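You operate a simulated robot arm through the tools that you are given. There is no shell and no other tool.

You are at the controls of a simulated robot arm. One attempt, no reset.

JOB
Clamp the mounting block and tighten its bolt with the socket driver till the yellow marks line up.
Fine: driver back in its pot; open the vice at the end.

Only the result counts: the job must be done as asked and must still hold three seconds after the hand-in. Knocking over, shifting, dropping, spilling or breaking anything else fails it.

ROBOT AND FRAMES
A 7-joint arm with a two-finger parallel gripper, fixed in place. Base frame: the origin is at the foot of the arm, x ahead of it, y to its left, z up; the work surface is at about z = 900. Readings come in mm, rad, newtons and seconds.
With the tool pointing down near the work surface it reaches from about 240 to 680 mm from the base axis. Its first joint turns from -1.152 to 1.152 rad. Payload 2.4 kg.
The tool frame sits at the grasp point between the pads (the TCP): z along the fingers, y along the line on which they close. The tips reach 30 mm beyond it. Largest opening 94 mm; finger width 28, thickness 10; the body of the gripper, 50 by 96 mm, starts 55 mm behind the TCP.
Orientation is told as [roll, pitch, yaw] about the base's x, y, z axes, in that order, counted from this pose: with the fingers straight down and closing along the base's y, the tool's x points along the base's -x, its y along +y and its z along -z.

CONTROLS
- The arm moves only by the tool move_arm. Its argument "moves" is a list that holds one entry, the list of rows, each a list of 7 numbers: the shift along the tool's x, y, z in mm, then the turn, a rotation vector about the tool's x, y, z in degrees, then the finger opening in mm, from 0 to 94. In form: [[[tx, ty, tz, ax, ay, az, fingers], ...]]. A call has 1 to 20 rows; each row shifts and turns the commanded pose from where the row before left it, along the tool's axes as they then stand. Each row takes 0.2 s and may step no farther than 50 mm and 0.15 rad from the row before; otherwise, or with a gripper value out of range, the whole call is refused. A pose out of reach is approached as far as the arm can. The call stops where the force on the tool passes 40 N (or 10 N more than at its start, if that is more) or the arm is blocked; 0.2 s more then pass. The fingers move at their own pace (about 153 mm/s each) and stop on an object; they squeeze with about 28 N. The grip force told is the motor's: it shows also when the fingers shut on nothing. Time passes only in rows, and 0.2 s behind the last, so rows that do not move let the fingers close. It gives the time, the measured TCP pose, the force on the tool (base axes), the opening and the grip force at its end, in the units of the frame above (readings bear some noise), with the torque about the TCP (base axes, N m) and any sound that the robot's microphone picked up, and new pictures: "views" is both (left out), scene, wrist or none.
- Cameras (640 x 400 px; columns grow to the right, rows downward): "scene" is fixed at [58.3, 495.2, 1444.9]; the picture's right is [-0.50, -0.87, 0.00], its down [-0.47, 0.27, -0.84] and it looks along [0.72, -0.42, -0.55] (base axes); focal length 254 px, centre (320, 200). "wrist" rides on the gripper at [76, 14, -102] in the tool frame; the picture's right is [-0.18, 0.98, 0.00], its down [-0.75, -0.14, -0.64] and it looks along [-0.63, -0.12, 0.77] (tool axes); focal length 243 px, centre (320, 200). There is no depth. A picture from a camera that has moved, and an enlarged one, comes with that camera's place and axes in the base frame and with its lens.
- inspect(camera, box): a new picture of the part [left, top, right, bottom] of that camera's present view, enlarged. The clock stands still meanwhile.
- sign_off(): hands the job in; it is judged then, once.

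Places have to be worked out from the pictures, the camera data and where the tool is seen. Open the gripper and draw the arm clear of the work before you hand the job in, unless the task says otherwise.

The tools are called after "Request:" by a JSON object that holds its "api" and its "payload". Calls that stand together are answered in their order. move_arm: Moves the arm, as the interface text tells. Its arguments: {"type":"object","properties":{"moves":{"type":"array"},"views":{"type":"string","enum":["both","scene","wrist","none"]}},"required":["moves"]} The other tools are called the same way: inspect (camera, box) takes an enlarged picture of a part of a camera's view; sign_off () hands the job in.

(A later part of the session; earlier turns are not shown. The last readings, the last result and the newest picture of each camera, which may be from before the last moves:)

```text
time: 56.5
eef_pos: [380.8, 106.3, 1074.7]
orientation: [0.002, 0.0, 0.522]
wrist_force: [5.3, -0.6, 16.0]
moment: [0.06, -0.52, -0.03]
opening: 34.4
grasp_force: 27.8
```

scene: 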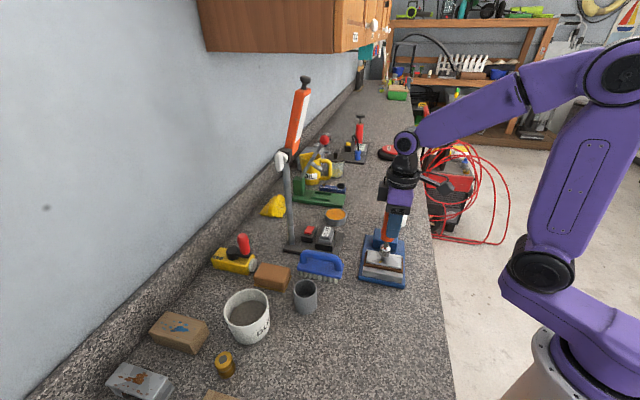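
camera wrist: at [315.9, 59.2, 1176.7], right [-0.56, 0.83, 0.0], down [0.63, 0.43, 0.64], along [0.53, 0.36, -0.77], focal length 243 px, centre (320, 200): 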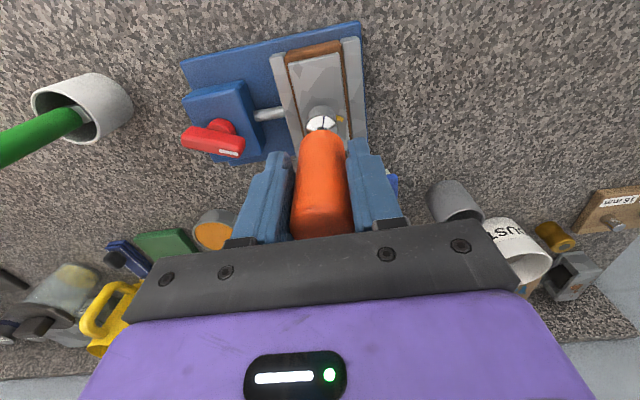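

Still resting on top (16 N) after 15°. I continue the search turn.

Request:
{"api": "move_arm", "payload": {"moves": [[[0.07, 0.28, 0, 0, 0, 3, 0], [0.07, 0.28, 0, 0, 0, 3, 0], [0.07, 0.28, 0, 0, 0, 3, 0], [0.07, 0.28, 0, 0, 0, 3, 0], [0.07, 0.28, 0, 0, 0, 3, 0], [0, 0, 0, 0, 0, 0, 0]]], "views": "wrist"}}

Request:
{"api": "inspect", "payload": {"camera": "wrist", "box": [285, 80, 355, 150]}}

```text
time: 57.9
eef_pos: [378.7, 108.3, 1072.8]
orientation: [0.002, 0.005, 0.259]
wrist_force: [4.5, 1.5, -2.2]
moment: [0.0, -0.68, -0.02]
opening: 34.2
grasp_force: 28.3
camera wrist: at [299.4, 100.5, 1174.9], right [-0.07, 1.0, 0.0], down [0.77, 0.06, 0.64], along [0.64, 0.05, -0.77], focal length 243 px, centre (320, 200)
```

wrist: 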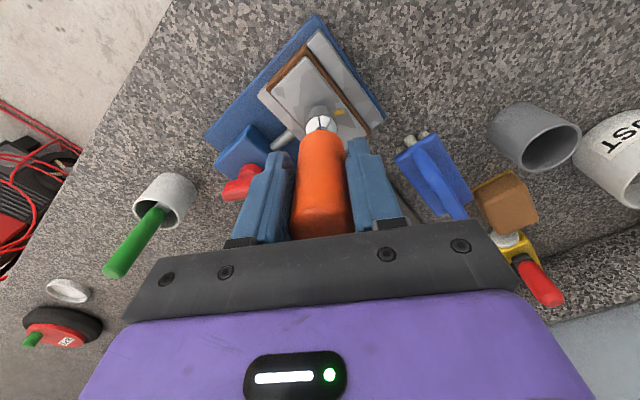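

```text
5.71 times, centred on (320, 115) of wrist
camera zoom: at [299.4, 100.5, 1174.9], right [-0.07, 1.0, 0.0], down [0.77, 0.06, 0.64], along [0.64, 0.05, -0.77], focal length 1386 px, centre (320, 686)
```

zoom: 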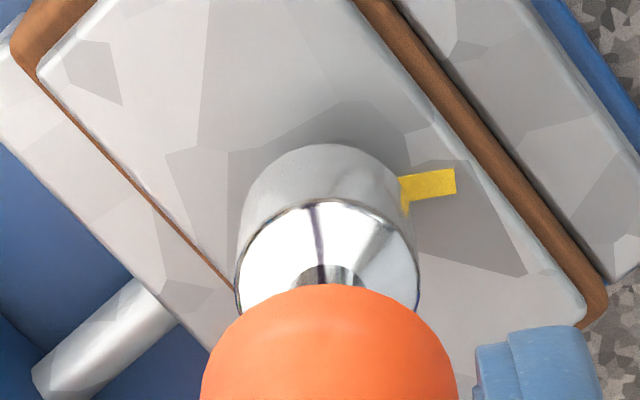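

The push force has vanished, so the socket has dropped onto the hex at about yaw 0.26. I lower further to seat it.

Request:
{"api": "move_arm", "payload": {"moves": [[[0, 0, 1, 0, 0, 0, 0], [0, 0, 1.5, 0, 0, 0, 0], [0, 0, 1.5, 0, 0, 0, 0], [0, 0, 0, 0, 0, 0, 0]]], "views": "none"}}

```text
time: 58.9
eef_pos: [378.6, 106.8, 1069.9]
orientation: [0.002, 0.006, 0.261]
wrist_force: [0.2, 1.1, -1.4]
moment: [0.04, -0.01, 0.04]
opening: 34.0
grasp_force: 27.7
```

It slides down with no resistance (1070), so it is on the hex. I keep lowering until it bottoms out.

Request:
{"api": "move_arm", "payload": {"moves": [[[0, 0, 2, 0, 0, 0, 0], [0, 0, 2, 0, 0, 0, 0], [0, 0, 2, 0, 0, 0, 0], [0, 0, 0, 0, 0, 0, 0]]], "views": "both"}}

Request:
{"api": "inspect", "payload": {"camera": "scene", "box": [370, 205, 405, 270]}}

Request:
{"api": "inspect", "payload": {"camera": "wrist", "box": [285, 80, 355, 150]}}

```text
time: 59.9
eef_pos: [379.0, 108.0, 1063.7]
orientation: [0.002, 0.002, 0.26]
wrist_force: [0.0, -0.5, -1.2]
moment: [0.02, 0.0, 0.03]
opening: 34.4
grasp_force: 27.2
camera wrist: at [299.2, 100.7, 1165.8], right [-0.08, 1.0, 0.0], down [0.77, 0.06, 0.64], along [0.64, 0.05, -0.77], focal length 243 px, centre (320, 200)
```

scene: 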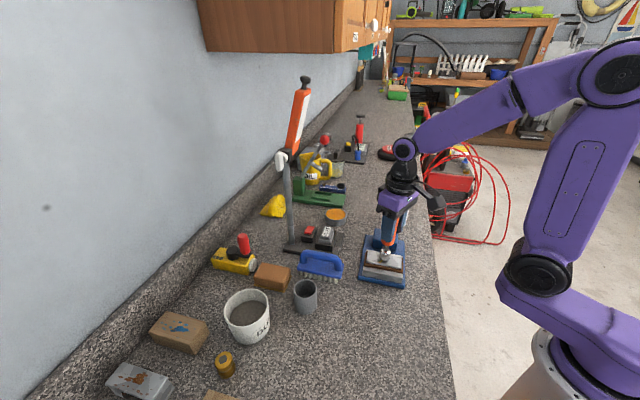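
wrist: 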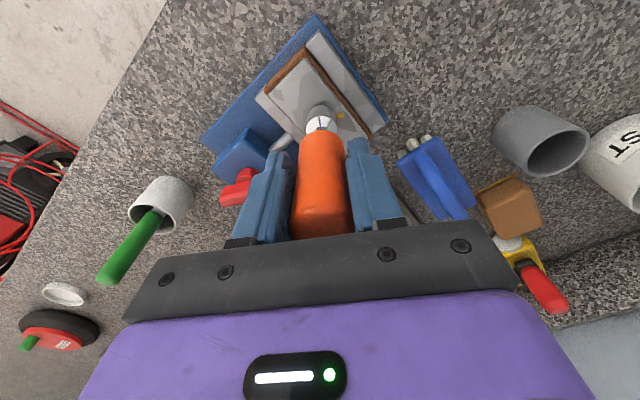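

```text
6.15 times, centred on (388, 238) of scene
camera zoom: at [58.4, 495.2, 1444.9], right [-0.5, -0.87, 0.0], down [-0.47, 0.27, -0.84], along [0.72, -0.42, -0.55], focal length 1565 px, centre (-95, -31)
```

zoom: 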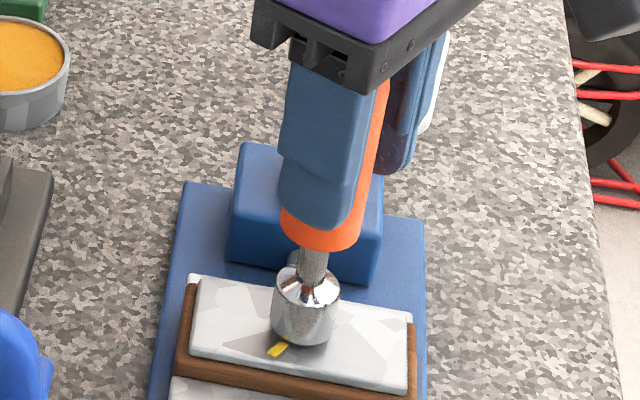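

```text
5.71 times, centred on (320, 115) of wrist
camera zoom: at [299.2, 100.7, 1165.8], right [-0.08, 1.0, 0.0], down [0.77, 0.06, 0.64], along [0.64, 0.05, -0.77], focal length 1386 px, centre (320, 686)
```

zoom: 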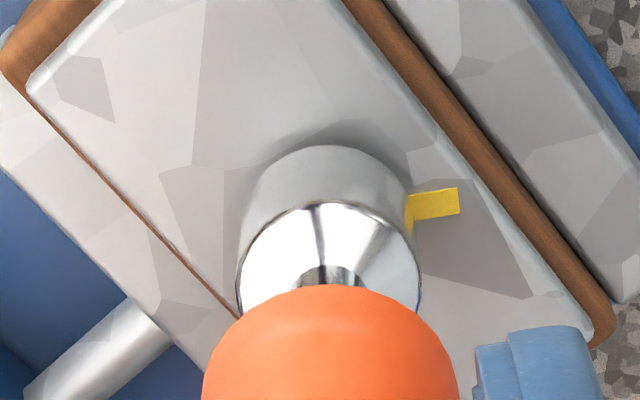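

The socket covers the bolt head almost down to the plate. I lower a little more until it rests, then regrip with the TCP centred on the driver axis.

Request:
{"api": "move_arm", "payload": {"moves": [[[0, 0, 1.5, 0, 0, 0, 0], [0, 0, 1, 0, 0, 0, 0], [0, 0, 1, 0, 0, 0, 0], [0, 0, 0, 0, 0, 0, 0]]], "views": "none"}}

```text
time: 60.9
eef_pos: [379.1, 107.1, 1058.5]
orientation: [0.002, 0.003, 0.26]
wrist_force: [-1.7, 0.3, -1.3]
moment: [0.02, 0.12, 0.03]
opening: 33.8
grasp_force: 28.3
```

Request:
{"api": "move_arm", "payload": {"moves": [[[0, 0, 1, 0, 0, 0, 0], [0, 0, 1, 0, 0, 0, 0], [0, 0, 1, 0, 0, 0, 0], [0, 0, 0, 0, 0, 0, 0]]], "views": "wrist"}}

Request:
{"api": "inspect", "payload": {"camera": "scene", "box": [370, 205, 405, 270]}}

```text
time: 61.9
eef_pos: [380.3, 107.0, 1058.0]
orientation: [0.002, 0.001, 0.259]
wrist_force: [-5.2, -0.8, 22.4]
moment: [-0.04, 0.11, 0.02]
opening: 34.1
grasp_force: 28.2
camera wrist: at [300.2, 100.2, 1160.0], right [-0.08, 1.0, 0.0], down [0.76, 0.06, 0.64], along [0.64, 0.05, -0.77], focal length 243 px, centre (320, 200)
```

wrist: 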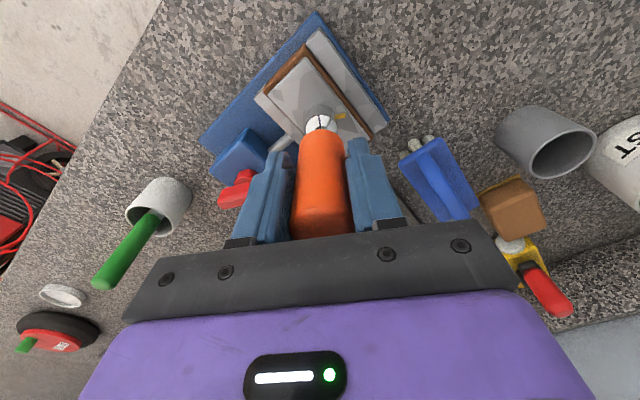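

```text
6.15 times, centred on (388, 238) of scene
camera zoom: at [57.9, 495.1, 1445.0], right [-0.5, -0.87, 0.0], down [-0.47, 0.27, -0.84], along [0.72, -0.42, -0.55], focal length 1565 px, centre (-95, -31)
```

zoom: 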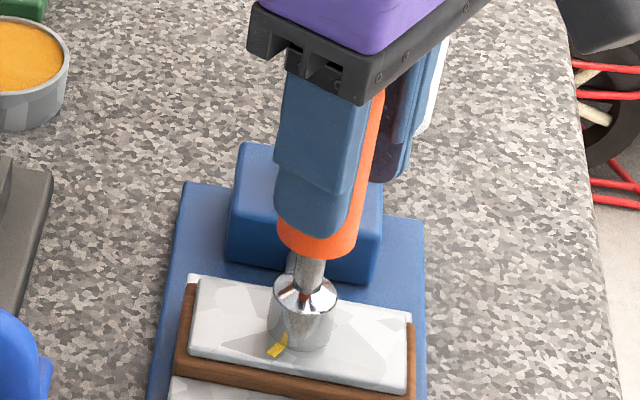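

It has bottomed out (22 N). I ease off, open the fingers with the driver standing on the bolt, shift the TCP 6 mm onto the driver axis, turn the gripper back to yaw 50° and look.

Request:
{"api": "move_arm", "payload": {"moves": [[[0, 0, -1.5, 0, 0, 0, 0], [0, 0, 0, 0, 0, 0, 40], [0, 0, 0, 0, 0, 0, 60], [0, 0, 0, 0, 0, 0, 60], [-3, 0.1, 0, 0, 0, 0, 60], [-3, 0.1, 0, 0, 0, 0, 60], [0, 0, 0, 0, 0, 0, 60]]], "views": "both"}}

Request:
{"api": "inspect", "payload": {"camera": "scene", "box": [360, 190, 420, 280]}}

Request:
{"api": "inspect", "payload": {"camera": "wrist", "box": [240, 60, 400, 240]}}

```text
time: 63.5
eef_pos: [385.5, 109.2, 1059.1]
orientation: [0.001, 0.003, 0.259]
wrist_force: [0.0, 0.3, 0.4]
moment: [-0.01, -0.02, 0.01]
opening: 60.3
grasp_force: 0.1
camera wrist: at [306.4, 101.7, 1161.2], right [-0.08, 1.0, 0.0], down [0.77, 0.06, 0.64], along [0.64, 0.05, -0.77], focal length 243 px, centre (320, 200)
```

scene: 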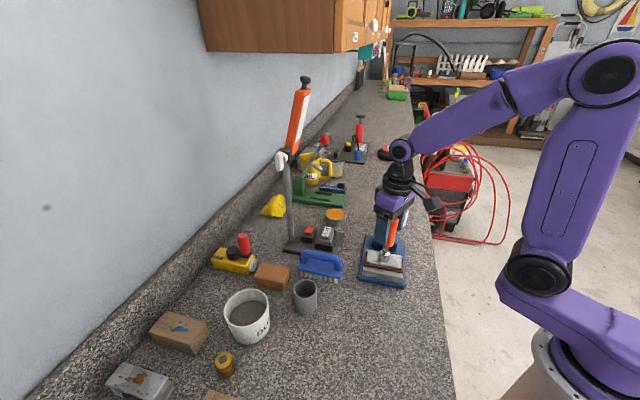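
wrist: 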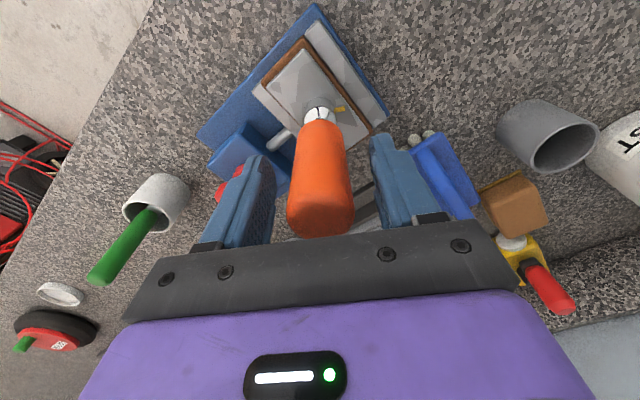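

```text
4.44 times, centred on (390, 235) of scene
camera zoom: at [58.3, 495.2, 1444.9], right [-0.5, -0.87, 0.0], down [-0.47, 0.27, -0.84], along [0.72, -0.42, -0.55], focal length 1130 px, centre (9, 44)
```

zoom: 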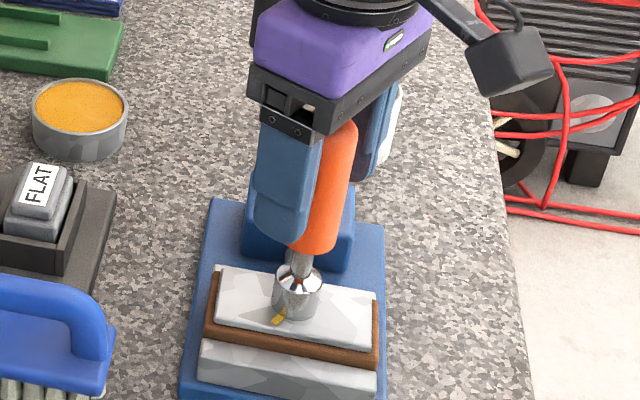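

```text
2.22 times, centred on (320, 150) of wrist
camera zoom: at [306.4, 101.7, 1161.2], right [-0.08, 1.0, 0.0], down [0.77, 0.06, 0.64], along [0.64, 0.05, -0.77], focal length 539 px, centre (320, 311)
```

zoom: 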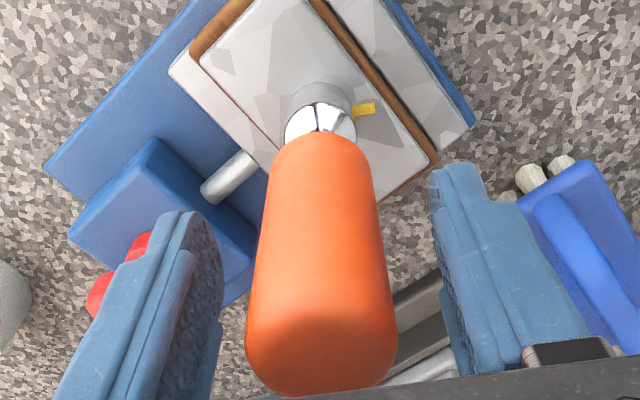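

The driver stands upright on the bolt by itself and the TCP is now centred on its handle. With the fingers open I turn the gripper back to about 50° and close again.

Request:
{"api": "move_arm", "payload": {"moves": [[[0, 0, 0, 0, 0, -7, 60], [0, 0, 0, 0, 0, -7, 60], [0, 0, 0, 0, 0, -7, 60], [0, 0, 0, 0, 0, -7, 60], [0, 0, 0, 0, 0, -7, 60], [0, 0, 0, 0, 0, 0, 60], [0, 0, 0, 0, 0, 0, 40], [0, 0, 0, 0, 0, 0, 20], [0, 0, 0, 0, 0, 0, 0], [0, 0, 0, 0, 0, 0, 0]]], "views": "both"}}

Request:
{"api": "inspect", "payload": {"camera": "wrist", "box": [240, 60, 400, 240]}}

Request:
{"api": "inspect", "payload": {"camera": "scene", "box": [360, 190, 420, 280]}}

```text
time: 65.7
eef_pos: [384.8, 109.0, 1059.6]
orientation: [0.004, 0.002, 0.871]
wrist_force: [1.1, -0.3, 0.0]
moment: [-0.03, -0.06, -0.04]
opening: 30.1
grasp_force: 27.9
camera wrist: at [323.1, 58.5, 1160.8], right [-0.63, 0.77, 0.0], down [0.6, 0.49, 0.64], along [0.49, 0.41, -0.77], focal length 243 px, centre (320, 200)
```

scene: 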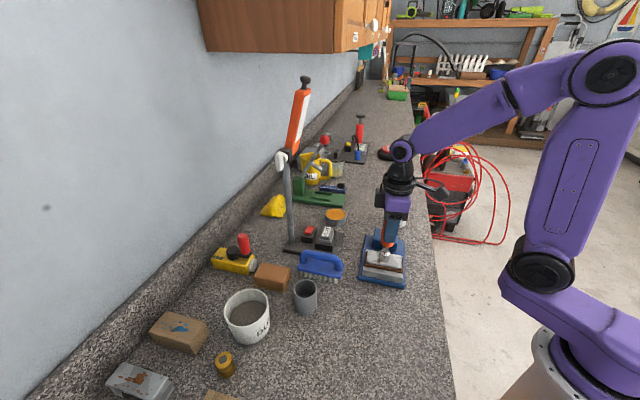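
wrist: 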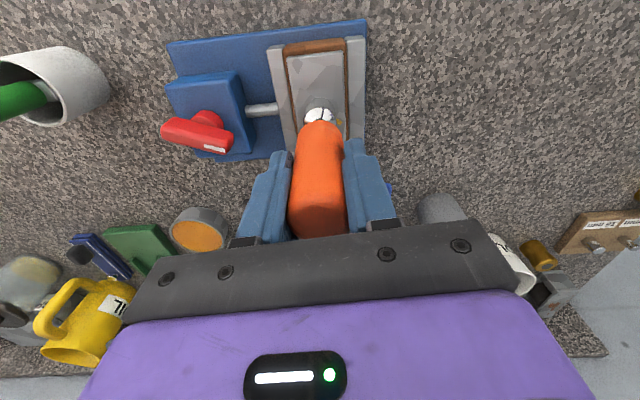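

```text
2.22 times, centred on (320, 150) of wrist
camera zoom: at [323.1, 58.5, 1160.8], right [-0.63, 0.77, 0.0], down [0.6, 0.49, 0.64], along [0.49, 0.41, -0.77], focal length 539 px, centre (320, 311)
```

zoom: 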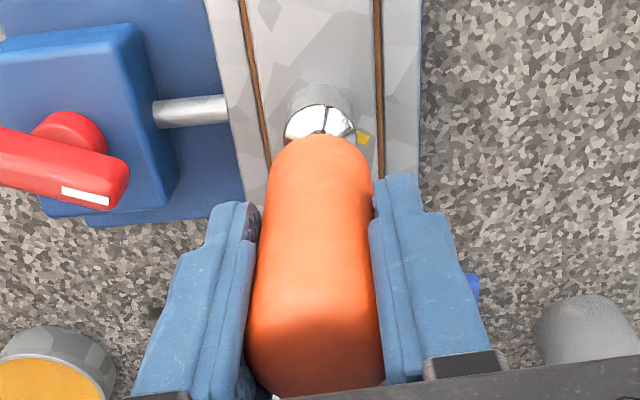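

```text
4.44 times, centred on (390, 235) of scene
camera zoom: at [58.4, 495.1, 1444.9], right [-0.5, -0.87, 0.0], down [-0.47, 0.27, -0.84], along [0.72, -0.42, -0.55], focal length 1130 px, centre (9, 44)
```

zoom: 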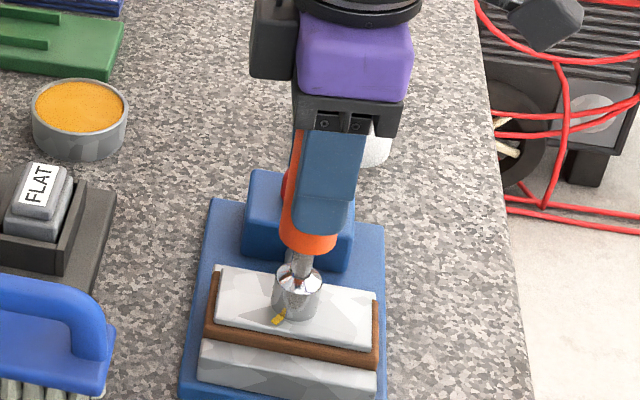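

The grip is now firm at 30 mm across two flats of the handle, centred and with no side load. The marks are about 121° apart clockwise; I start turning clockwise by 24° and watch the torque.

Request:
{"api": "move_arm", "payload": {"moves": [[[0, 0, 0, 0, 0, 4, 0], [0, 0, 0, 0, 0, 4, 0], [0, 0, 0, 0, 0, 4, 0], [0, 0, 0, 0, 0, 4, 0], [0, 0, 0, 0, 0, 4, 0], [0, 0, 0, 0, 0, 4, 0], [0, 0, 0, 0, 0, 0, 0]]], "views": "wrist"}}

Request:
{"api": "inspect", "payload": {"camera": "wrist", "box": [240, 60, 400, 240]}}

```text
time: 67.3
eef_pos: [386.2, 108.5, 1058.7]
orientation: [0.001, 0.0, 0.452]
wrist_force: [-3.2, 5.6, 6.3]
moment: [0.42, 0.19, 0.03]
opening: 29.9
grasp_force: 28.1
camera wrist: at [308.2, 87.1, 1160.8], right [-0.26, 0.96, 0.0], down [0.74, 0.2, 0.64], along [0.62, 0.17, -0.77], focal length 243 px, centre (320, 200)
```

wrist: 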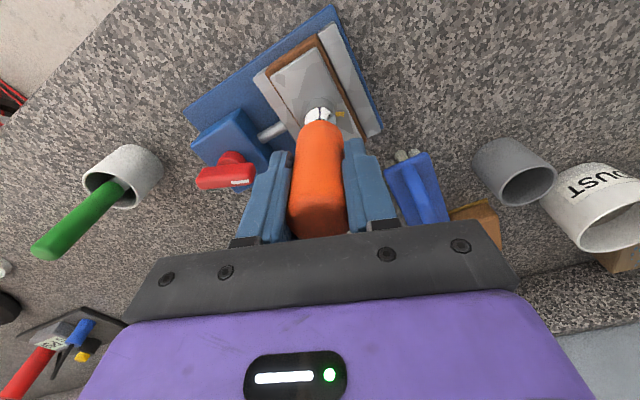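

```text
2.22 times, centred on (320, 150) of wrist
camera zoom: at [308.2, 87.1, 1160.8], right [-0.26, 0.96, 0.0], down [0.74, 0.2, 0.64], along [0.62, 0.17, -0.77], focal length 539 px, centre (320, 311)
```

zoom: 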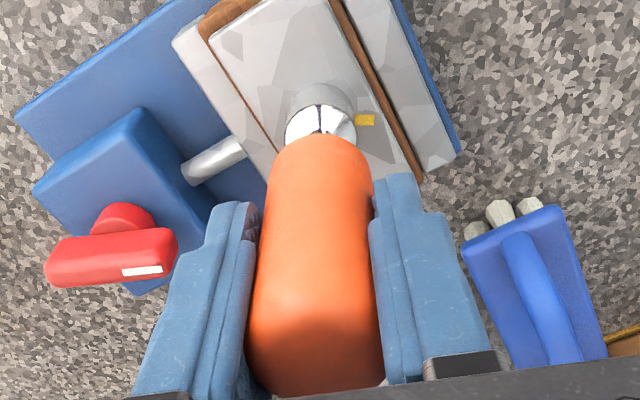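

The driver turned with the gripper at low torque. I continue clockwise another 40°.

Request:
{"api": "move_arm", "payload": {"moves": [[[0, 0, 0, 0, 0, 4, 0], [0, 0, 0, 0, 0, 4, 0], [0, 0, 0, 0, 0, 4, 0], [0, 0, 0, 0, 0, 4, 0], [0, 0, 0, 0, 0, 4, 0], [0, 0, 0, 0, 0, 4, 0], [0, 0, 0, 0, 0, 4, 0], [0, 0, 0, 0, 0, 4, 0], [0, 0, 0, 0, 0, 4, 0], [0, 0, 0, 0, 0, 4, 0], [0, 0, 0, 0, 0, 0, 0]]], "views": "both"}}

Request:
{"api": "inspect", "payload": {"camera": "scene", "box": [360, 190, 420, 280]}}

```text
time: 69.7
eef_pos: [385.7, 109.5, 1058.2]
orientation: [-0.001, 0.004, -0.249]
wrist_force: [-1.5, 3.0, 11.6]
moment: [0.15, 0.1, 0.02]
opening: 30.2
grasp_force: 27.6
camera wrist: at [312.4, 140.3, 1160.8], right [0.42, 0.91, 0.0], down [0.7, -0.32, 0.64], along [0.58, -0.27, -0.77], focal length 243 px, centre (320, 200)
```

scene: 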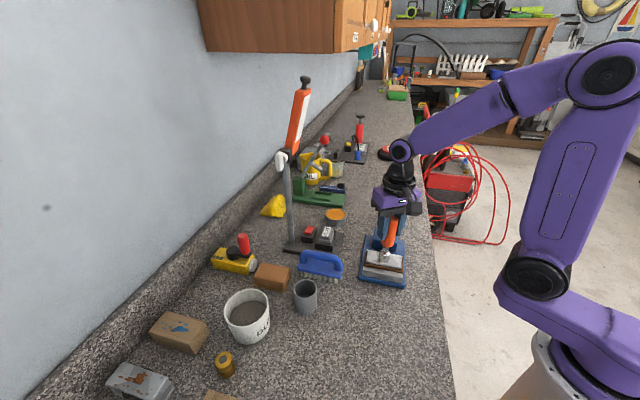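
wrist: 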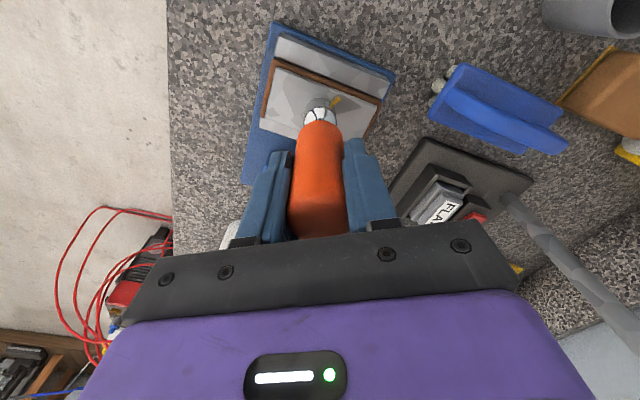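

```text
4.44 times, centred on (390, 235) of scene
camera zoom: at [58.1, 495.2, 1444.9], right [-0.5, -0.87, 0.0], down [-0.47, 0.27, -0.84], along [0.72, -0.42, -0.55], focal length 1130 px, centre (9, 44)
```

zoom: 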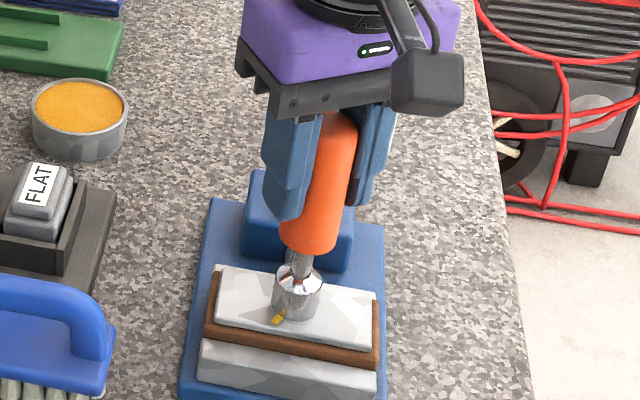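

Total 64° so far at low torque. I turn 44° more, to about 108°, then will lift the driver off to check the marks.

Request:
{"api": "move_arm", "payload": {"moves": [[[0, 0, 0, 0, 0, 4, 0], [0, 0, 0, 0, 0, 4, 0], [0, 0, 0, 0, 0, 4, 0], [0, 0, 0, 0, 0, 4, 0], [0, 0, 0, 0, 0, 4, 0], [0, 0, 0, 0, 0, 4, 0], [0, 0, 0, 0, 0, 4, 0], [0, 0, 0, 0, 0, 4, 0], [0, 0, 0, 0, 0, 4, 0], [0, 0, 0, 0, 0, 4, 0], [0, 0, 0, 0, 0, 4, 0], [0, 0, 0, 0, 0, 0, 0]]], "views": "wrist"}}

Request:
{"api": "inspect", "payload": {"camera": "wrist", "box": [240, 60, 400, 240]}}

```text
time: 72.3
eef_pos: [384.7, 108.4, 1059.1]
orientation: [-0.004, 0.003, -1.013]
wrist_force: [-1.2, 6.3, 0.4]
moment: [0.61, 0.22, 0.02]
opening: 30.2
grasp_force: 28.3
camera wrist: at [354.7, 179.5, 1160.8], right [0.93, 0.36, 0.0], down [0.28, -0.71, 0.64], along [0.23, -0.6, -0.77], focal length 243 px, centre (320, 200)
```

wrist: 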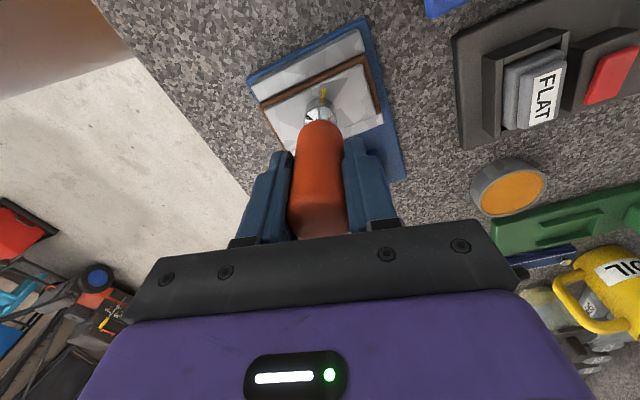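

```text
2.22 times, centred on (320, 150) of wrist
camera zoom: at [354.7, 179.5, 1160.8], right [0.93, 0.36, 0.0], down [0.28, -0.71, 0.64], along [0.23, -0.6, -0.77], focal length 539 px, centre (320, 311)
```

zoom: 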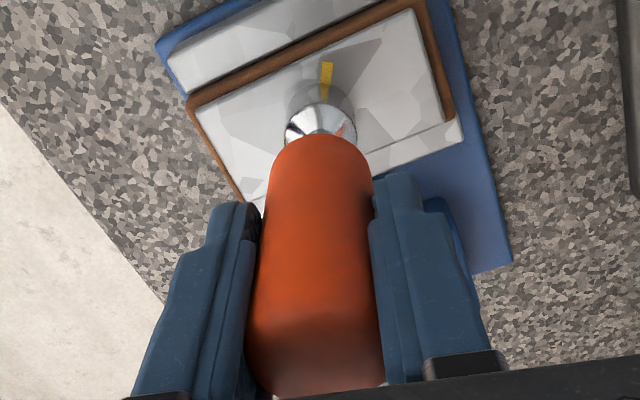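

Turned about 108° now. I lift the driver straight up 60 mm to look at the marks.

Request:
{"api": "move_arm", "payload": {"moves": [[[0, 0, -10, 0, 0, 0, 0], [0, 0, -15, 0, 0, 0, 0], [0, 0, -20, 0, 0, 0, 0], [0, 0, -15, 0, 0, 0, 0], [0, 0, 0, 0, 0, 0, 0]]], "views": "both"}}

Request:
{"api": "inspect", "payload": {"camera": "wrist", "box": [285, 50, 365, 130]}}

Request:
{"api": "inspect", "payload": {"camera": "scene", "box": [370, 235, 410, 280]}}

```text
time: 73.5
eef_pos: [387.0, 107.8, 1119.0]
orientation: [-0.004, 0.002, -1.016]
wrist_force: [-0.1, 0.1, -2.6]
moment: [-0.01, -0.01, 0.03]
opening: 30.0
grasp_force: 28.3
camera wrist: at [356.0, 179.1, 1221.3], right [0.93, 0.36, 0.0], down [0.28, -0.71, 0.64], along [0.23, -0.6, -0.77], focal length 243 px, centre (320, 200)
```

scene: 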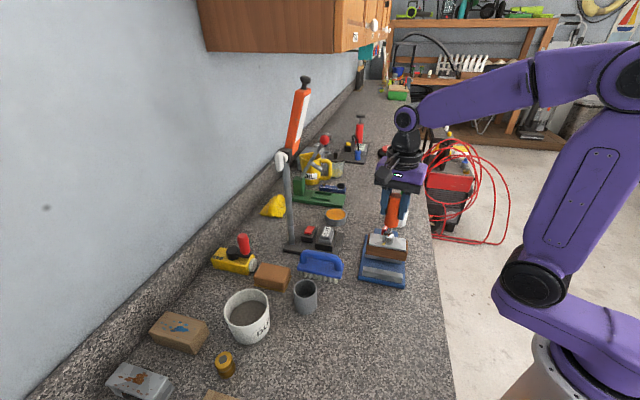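
wrist: 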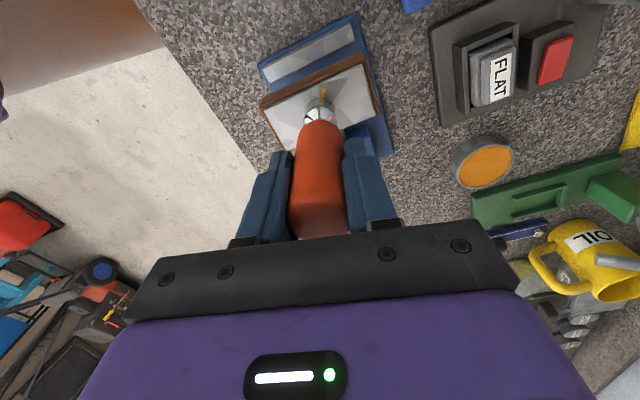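

```text
5.00 times, centred on (325, 90) of wrist
camera zoom: at [356.0, 179.1, 1221.3], right [0.93, 0.36, 0.0], down [0.28, -0.71, 0.64], along [0.23, -0.6, -0.77], focal length 1213 px, centre (295, 750)
```

zoom: 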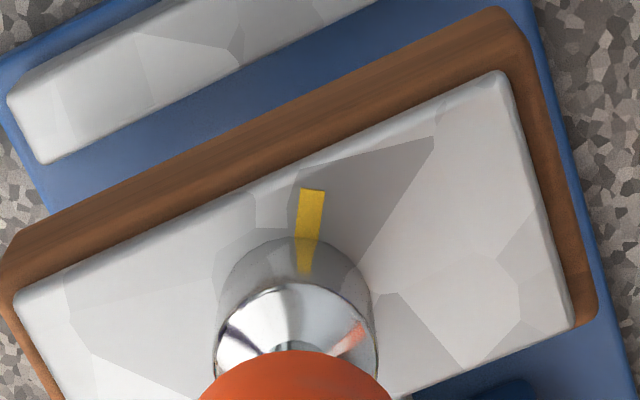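

```text
8.89 times, centred on (390, 258) of scene
camera zoom: at [58.4, 495.2, 1444.9], right [-0.5, -0.87, 0.0], down [-0.47, 0.27, -0.84], along [0.72, -0.42, -0.55], focal length 2260 px, centre (-302, -311)
```

zoom: 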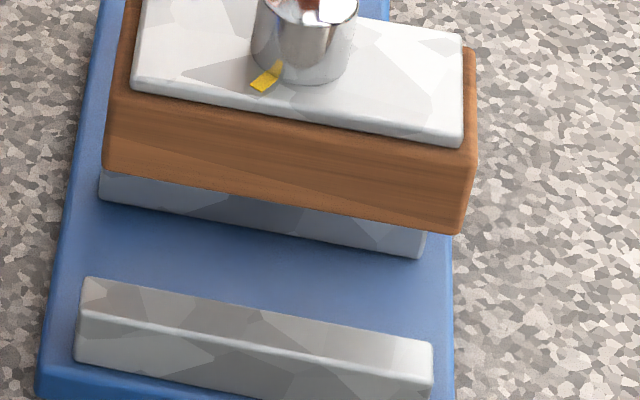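

Unexpected: the block came up with the driver, so it was not clamped firmly enough, and the socket holds on to the bolt head. On release the knob had sprung back by about 12°. I look at the state closely before setting the block back down.

Request:
{"api": "inspect", "payload": {"camera": "scene", "box": [355, 190, 425, 290]}}

Request:
{"api": "inspect", "payload": {"camera": "wrist", "box": [240, 10, 410, 170]}}

```text
4.00 times, centred on (390, 240) of scene
camera zoom: at [58.4, 495.2, 1444.9], right [-0.5, -0.87, 0.0], down [-0.47, 0.27, -0.84], along [0.72, -0.42, -0.55], focal length 1017 px, centre (40, 40)
```

zoom: 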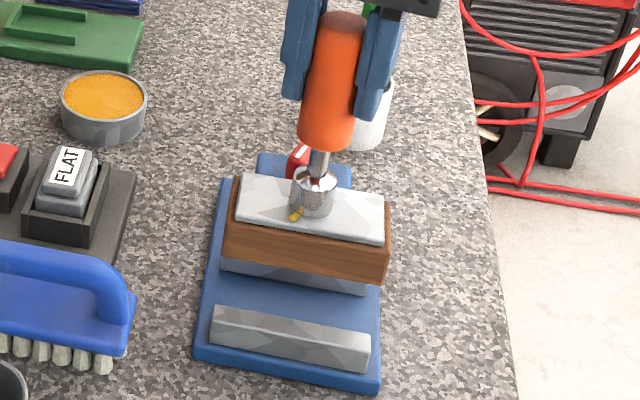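

```text
2.50 times, centred on (325, 90) of wrist
camera zoom: at [356.0, 179.1, 1221.3], right [0.93, 0.36, 0.0], down [0.28, -0.71, 0.64], along [0.23, -0.6, -0.77], focal length 606 px, centre (308, 475)
```

zoom: 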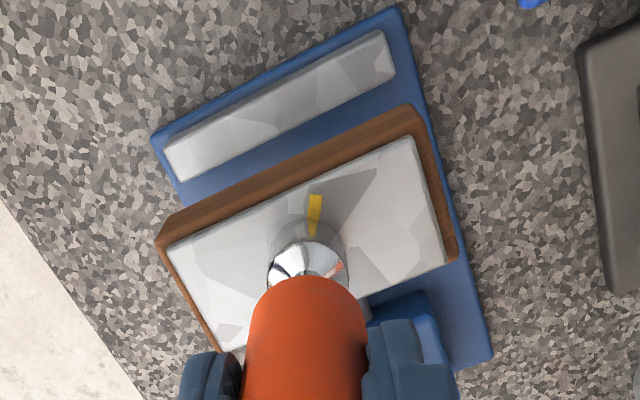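

The block hangs level on the driver, parallel to the jaws. I lower it back, pausing just above the jaws to check the fit.

Request:
{"api": "move_arm", "payload": {"moves": [[[0, 0, 12, 0, 0, 0, 0], [0, 0, 12, 0, 0, 0, 0], [0, 0, 9, 0, 0, 0, 0], [0, 0, 0, 0, 0, 0, 0]]], "views": "both"}}

Request:
{"api": "inspect", "payload": {"camera": "scene", "box": [360, 210, 420, 290]}}

Request:
{"api": "inspect", "payload": {"camera": "wrist", "box": [240, 10, 410, 170]}}

```text
time: 74.5
eef_pos: [385.0, 108.4, 1085.5]
orientation: [-0.004, 0.003, -1.014]
wrist_force: [0.1, 0.5, -3.5]
moment: [-0.01, -0.03, -0.03]
opening: 30.1
grasp_force: 27.8
camera wrist: at [355.0, 178.9, 1187.4], right [0.93, 0.36, 0.0], down [0.28, -0.71, 0.64], along [0.23, -0.6, -0.77], focal length 243 px, centre (320, 200)
```

scene: 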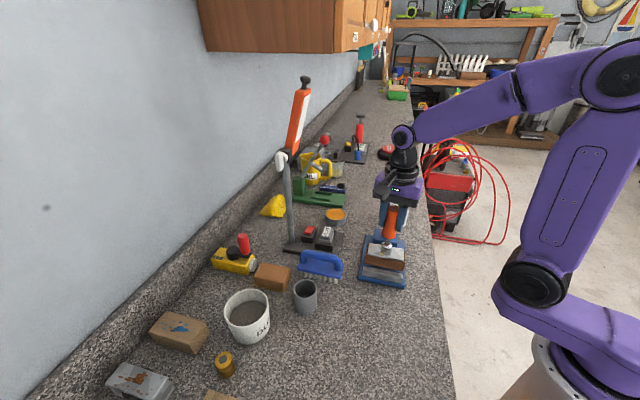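
wrist: 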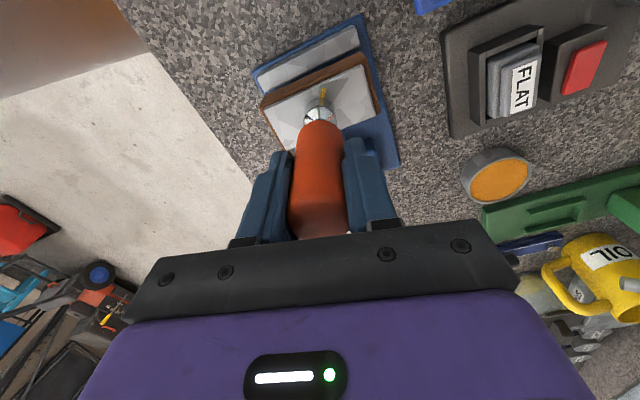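

```text
5.00 times, centred on (390, 250) of scene
camera zoom: at [58.4, 495.2, 1444.9], right [-0.5, -0.87, 0.0], down [-0.47, 0.27, -0.84], along [0.72, -0.42, -0.55], focal length 1271 px, centre (-30, -50)
```

zoom: 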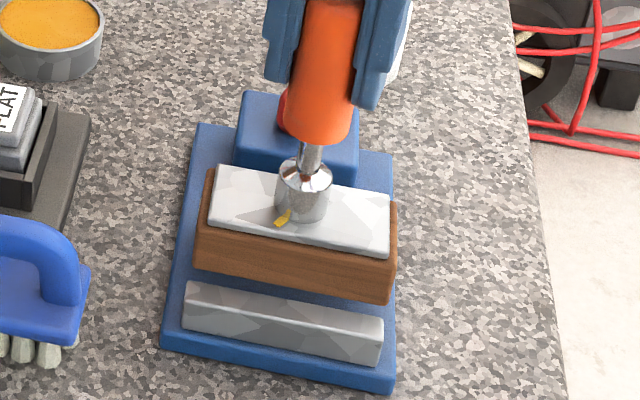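

```text
2.50 times, centred on (325, 90) of wrist
camera zoom: at [355.0, 178.9, 1187.4], right [0.93, 0.36, 0.0], down [0.28, -0.71, 0.64], along [0.23, -0.6, -0.77], focal length 606 px, centre (308, 475)
```

zoom: 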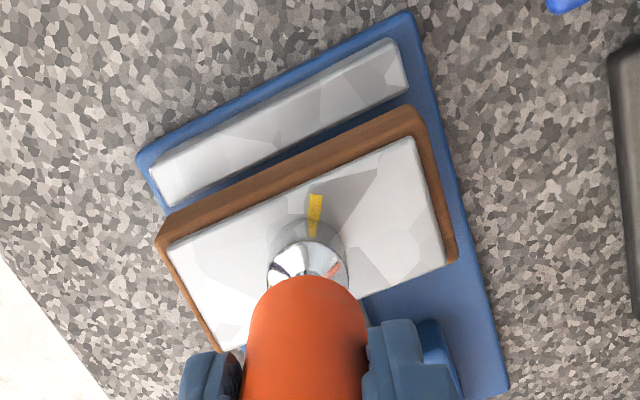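

The block hangs about 2° clockwise of the jaws but is centred in the gap. I turn it back 1.8° and lower slowly, watching for contact.

Request:
{"api": "move_arm", "payload": {"moves": [[[0, 0, 0, 0, 0, -1.8, 0], [0, 0, 2, 0, 0, 0, 0], [0, 0, 2, 0, 0, 0, 0], [0, 0, 2, 0, 0, 0, 0], [0, 0, 2, 0, 0, 0, 0], [0, 0, 0, 0, 0, 0, 0]]], "views": "wrist"}}

Request:
{"api": "inspect", "payload": {"camera": "wrist", "box": [240, 10, 410, 170]}}

Request:
{"api": "inspect", "payload": {"camera": "scene", "box": [360, 220, 420, 290]}}

```text
time: 75.9
eef_pos: [385.3, 109.2, 1078.8]
orientation: [0.0, 0.002, -0.983]
wrist_force: [-4.8, -2.7, 25.9]
moment: [-0.35, 0.39, 0.1]
opening: 30.1
grasp_force: 27.8
camera wrist: at [352.6, 178.8, 1180.7], right [0.92, 0.39, 0.0], down [0.3, -0.71, 0.64], along [0.25, -0.59, -0.77], focal length 243 px, centre (320, 200)
```

wrist: 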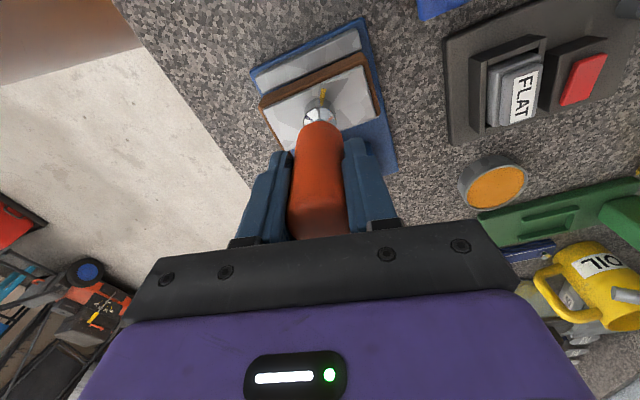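

```text
2.50 times, centred on (325, 90) of wrist
camera zoom: at [352.6, 178.8, 1180.7], right [0.92, 0.39, 0.0], down [0.3, -0.71, 0.64], along [0.25, -0.59, -0.77], focal length 606 px, centre (308, 475)
```

zoom: 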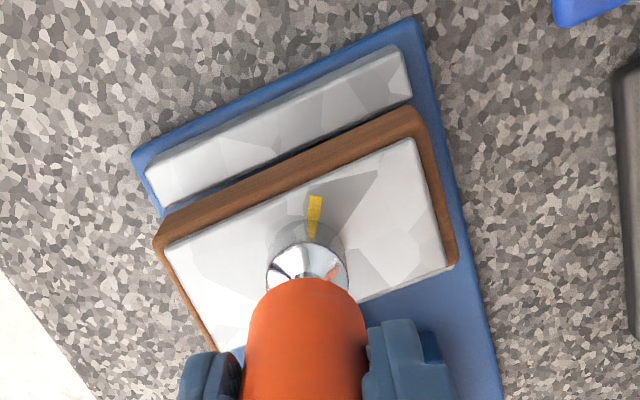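

```text
5.71 times, centred on (390, 255) of scene
camera zoom: at [57.9, 495.0, 1445.0], right [-0.5, -0.87, 0.0], down [-0.47, 0.27, -0.84], along [0.73, -0.42, -0.55], focal length 1453 px, centre (-80, -114)
```

zoom: 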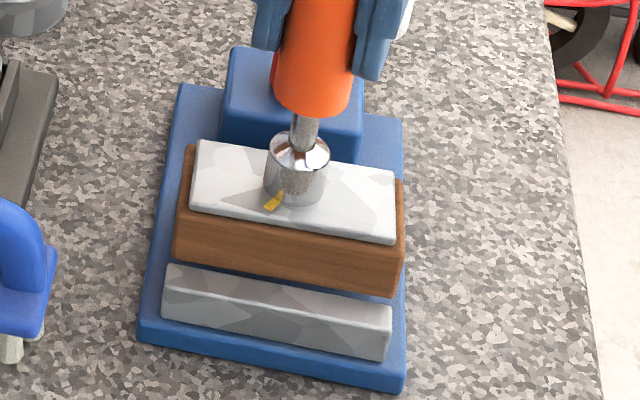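

The block touched a jaw (26 N), and the view shows it still 1.5 mm off the fixed jaw, so it rests on the moving jaw's edge. I raise 2 mm, shift 1 mm toward the fixed jaw and lower again gently.

Request:
{"api": "move_arm", "payload": {"moves": [[[0, 0, -3, 0, 0, 0, 0], [1, -0.2, 0, 0, 0, 0, 0], [0, 0, 1, 0, 0, 0, 0], [0, 0, 1, 0, 0, 0, 0], [0, 0, 1, 0, 0, 0, 0], [0, 0, 1, 0, 0, 0, 0], [0, 0, 0, 0, 0, 0, 0]]], "views": "none"}}

```text
time: 77.5
eef_pos: [385.4, 108.1, 1077.4]
orientation: [0.001, 0.0, -0.982]
wrist_force: [-0.7, -7.0, 24.8]
moment: [-0.41, 0.38, 0.08]
opening: 30.5
grasp_force: 28.2
```

Now it touches on the fixed-jaw side, so the clearance is very small. I try the middle: back 0.5 mm and lower again.

Request:
{"api": "move_arm", "payload": {"moves": [[[0, 0, -2, 0, 0, 0, 0], [-0.5, 0.1, 0, 0, 0, 0, 0], [0, 0, 1, 0, 0, 0, 0], [0, 0, 1, 0, 0, 0, 0], [0, 0, 1, 0, 0, 0, 0], [0, 0, 0, 0, 0, 0, 0]]], "views": "none"}}

```text
time: 78.9
eef_pos: [385.2, 107.8, 1077.0]
orientation: [-0.001, -0.001, -0.983]
wrist_force: [-4.0, -8.1, 24.1]
moment: [-0.4, 0.86, 0.07]
opening: 30.3
grasp_force: 28.3
```

Still on the fixed-jaw edge. I try one more position in between before choosing another way.

Request:
{"api": "move_arm", "payload": {"moves": [[[0, 0, -2, 0, 0, 0, 0], [-0.4, 0.1, 0, 0, 0, 0, 0], [0, 0, 1, 0, 0, 0, 0], [0, 0, 1, 0, 0, 0, 0], [0, 0, 1, 0, 0, 0, 0], [0, 0, 0, 0, 0, 0, 0]]], "views": "wrist"}}

Request:
{"api": "inspect", "payload": {"camera": "wrist", "box": [240, 10, 410, 170]}}

Request:
{"api": "inspect", "payload": {"camera": "scene", "box": [360, 220, 420, 290]}}

```text
time: 80.3
eef_pos: [386.1, 108.5, 1075.6]
orientation: [0.0, 0.0, -0.984]
wrist_force: [0.2, -7.0, 25.4]
moment: [-0.29, 0.41, 0.04]
opening: 30.2
grasp_force: 27.5
camera wrist: at [352.6, 178.3, 1177.2], right [0.92, 0.39, 0.0], down [0.3, -0.71, 0.64], along [0.25, -0.59, -0.77], focal length 243 px, centre (320, 200)
```

wrist: 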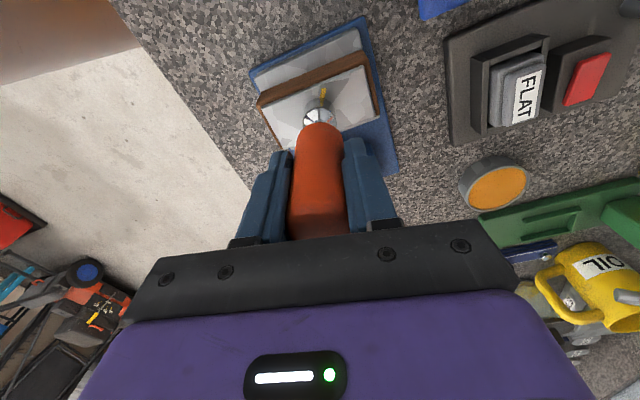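

```text
2.50 times, centred on (325, 90) of wrist
camera zoom: at [352.6, 178.3, 1177.2], right [0.92, 0.39, 0.0], down [0.3, -0.71, 0.64], along [0.25, -0.59, -0.77], focal length 606 px, centre (308, 475)
```

zoom: 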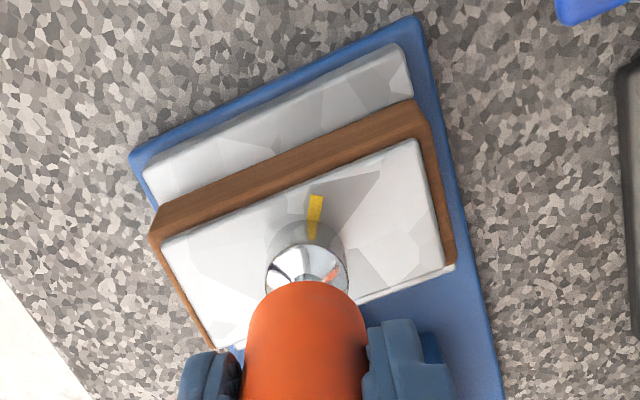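

```text
5.71 times, centred on (390, 255) of scene
camera zoom: at [58.1, 494.9, 1445.0], right [-0.5, -0.87, 0.0], down [-0.47, 0.27, -0.84], along [0.72, -0.42, -0.55], focal length 1453 px, centre (-80, -114)
```

zoom: 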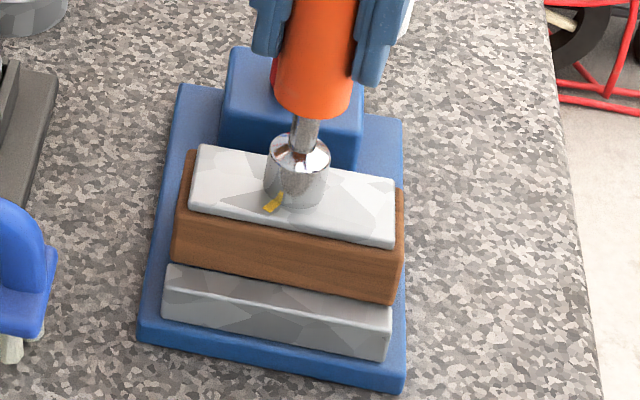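

The block is now sitting on the fixed jaw's edge. I raise it 5 mm clear and measure its position against both jaws again.

Request:
{"api": "move_arm", "payload": {"moves": [[[0, 0, -3, 0, 0, 0, 0], [0, 0, -4, 0, 0, 0, 0], [0, 0, 0, 0, 0, 0, 0]]], "views": "wrist"}}

Request:
{"api": "inspect", "payload": {"camera": "wrist", "box": [240, 10, 410, 170]}}

Request:
{"api": "inspect", "payload": {"camera": "scene", "box": [360, 220, 420, 290]}}

```text
time: 81.1
eef_pos: [384.2, 109.0, 1081.8]
orientation: [-0.002, 0.003, -0.983]
wrist_force: [0.6, -0.7, -2.3]
moment: [-0.07, 0.02, 0.03]
opening: 30.3
grasp_force: 27.9
camera wrist: at [352.3, 178.9, 1183.4], right [0.92, 0.39, 0.0], down [0.3, -0.71, 0.64], along [0.25, -0.59, -0.77], focal length 243 px, centre (320, 200)
```

wrist: 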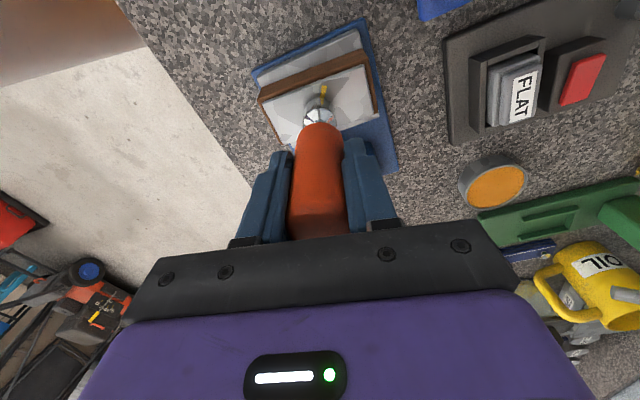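

```text
2.50 times, centred on (325, 90) of wrist
camera zoom: at [352.3, 178.9, 1183.4], right [0.92, 0.39, 0.0], down [0.3, -0.71, 0.64], along [0.25, -0.59, -0.77], focal length 606 px, centre (308, 475)
```

zoom: 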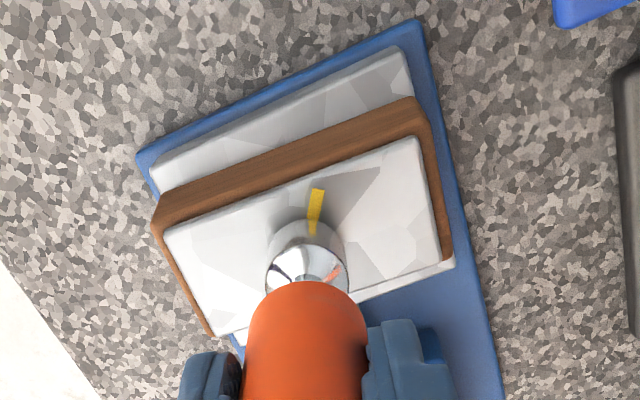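

```text
5.71 times, centred on (390, 255) of scene
camera zoom: at [58.4, 495.2, 1444.9], right [-0.5, -0.87, 0.0], down [-0.47, 0.27, -0.84], along [0.72, -0.42, -0.55], focal length 1453 px, centre (-80, -114)
```

zoom: 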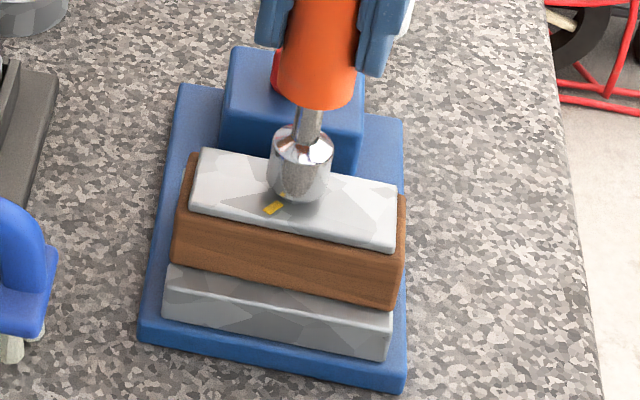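

The driver rose but the block stayed on the jaws: it lies diagonally, about 2.5° clockwise of the jaws, resting on opposite corners. I lower the socket back over the bolt without pressing and turn counter-clockwise a few degrees to line the block up so it can drop in.

Request:
{"api": "move_arm", "payload": {"moves": [[[0, 0, 2, 0, 0, 0, 0], [0, 0, 2, 0, 0, 0, 0], [0, 0, 0, 0, 0, -1.5, 0], [0, 0, 0, 0, 0, -1.5, 0], [0, 0, 0, 0, 0, 0, 0]]], "views": "wrist"}}

Request:
{"api": "inspect", "payload": {"camera": "wrist", "box": [240, 10, 410, 170]}}

Request:
{"api": "inspect", "payload": {"camera": "scene", "box": [360, 220, 420, 290]}}

```text
time: 82.3
eef_pos: [385.3, 109.4, 1077.8]
orientation: [-0.003, 0.003, -0.929]
wrist_force: [0.3, -1.0, -2.1]
moment: [-0.07, -0.02, -0.01]
opening: 30.3
grasp_force: 27.6
camera wrist: at [348.9, 177.2, 1179.4], right [0.9, 0.44, 0.0], down [0.34, -0.69, 0.64], along [0.28, -0.58, -0.77], focal length 243 px, centre (320, 200)
```

wrist: 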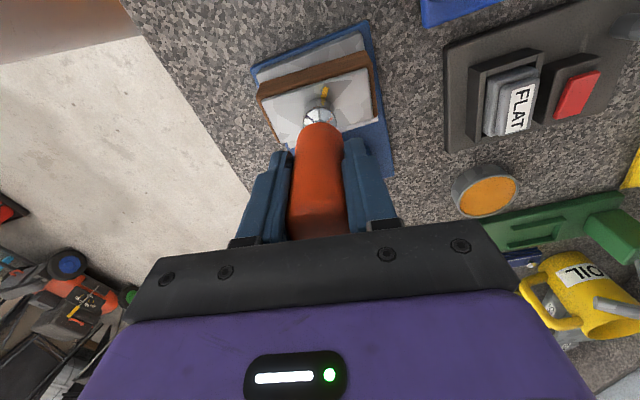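

```text
2.50 times, centred on (325, 90) of wrist
camera zoom: at [348.9, 177.2, 1179.4], right [0.9, 0.44, 0.0], down [0.34, -0.69, 0.64], along [0.28, -0.58, -0.77], focal length 606 px, centre (308, 475)
```

zoom: 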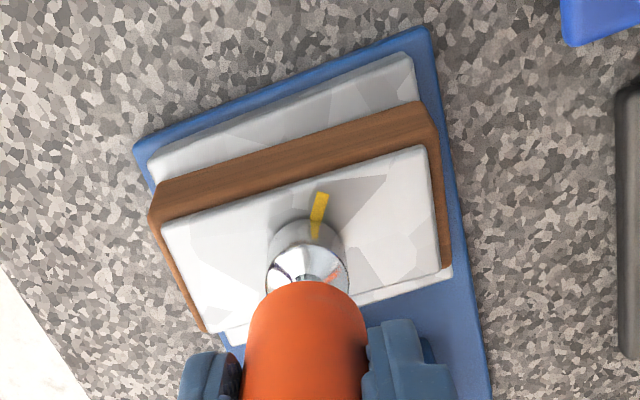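

```text
5.71 times, centred on (390, 255) of scene
camera zoom: at [58.4, 495.1, 1444.9], right [-0.5, -0.87, 0.0], down [-0.47, 0.27, -0.84], along [0.72, -0.42, -0.55], focal length 1453 px, centre (-80, -114)
```

zoom: 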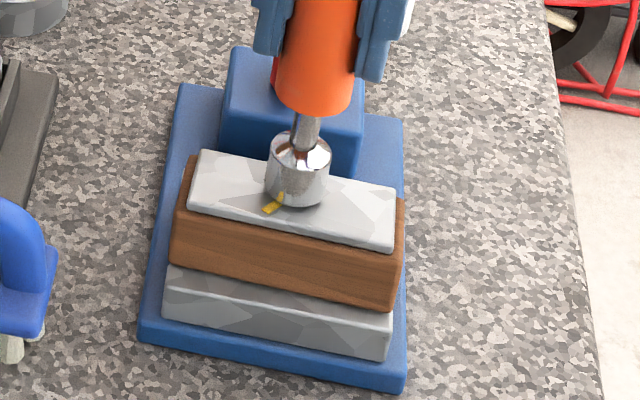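

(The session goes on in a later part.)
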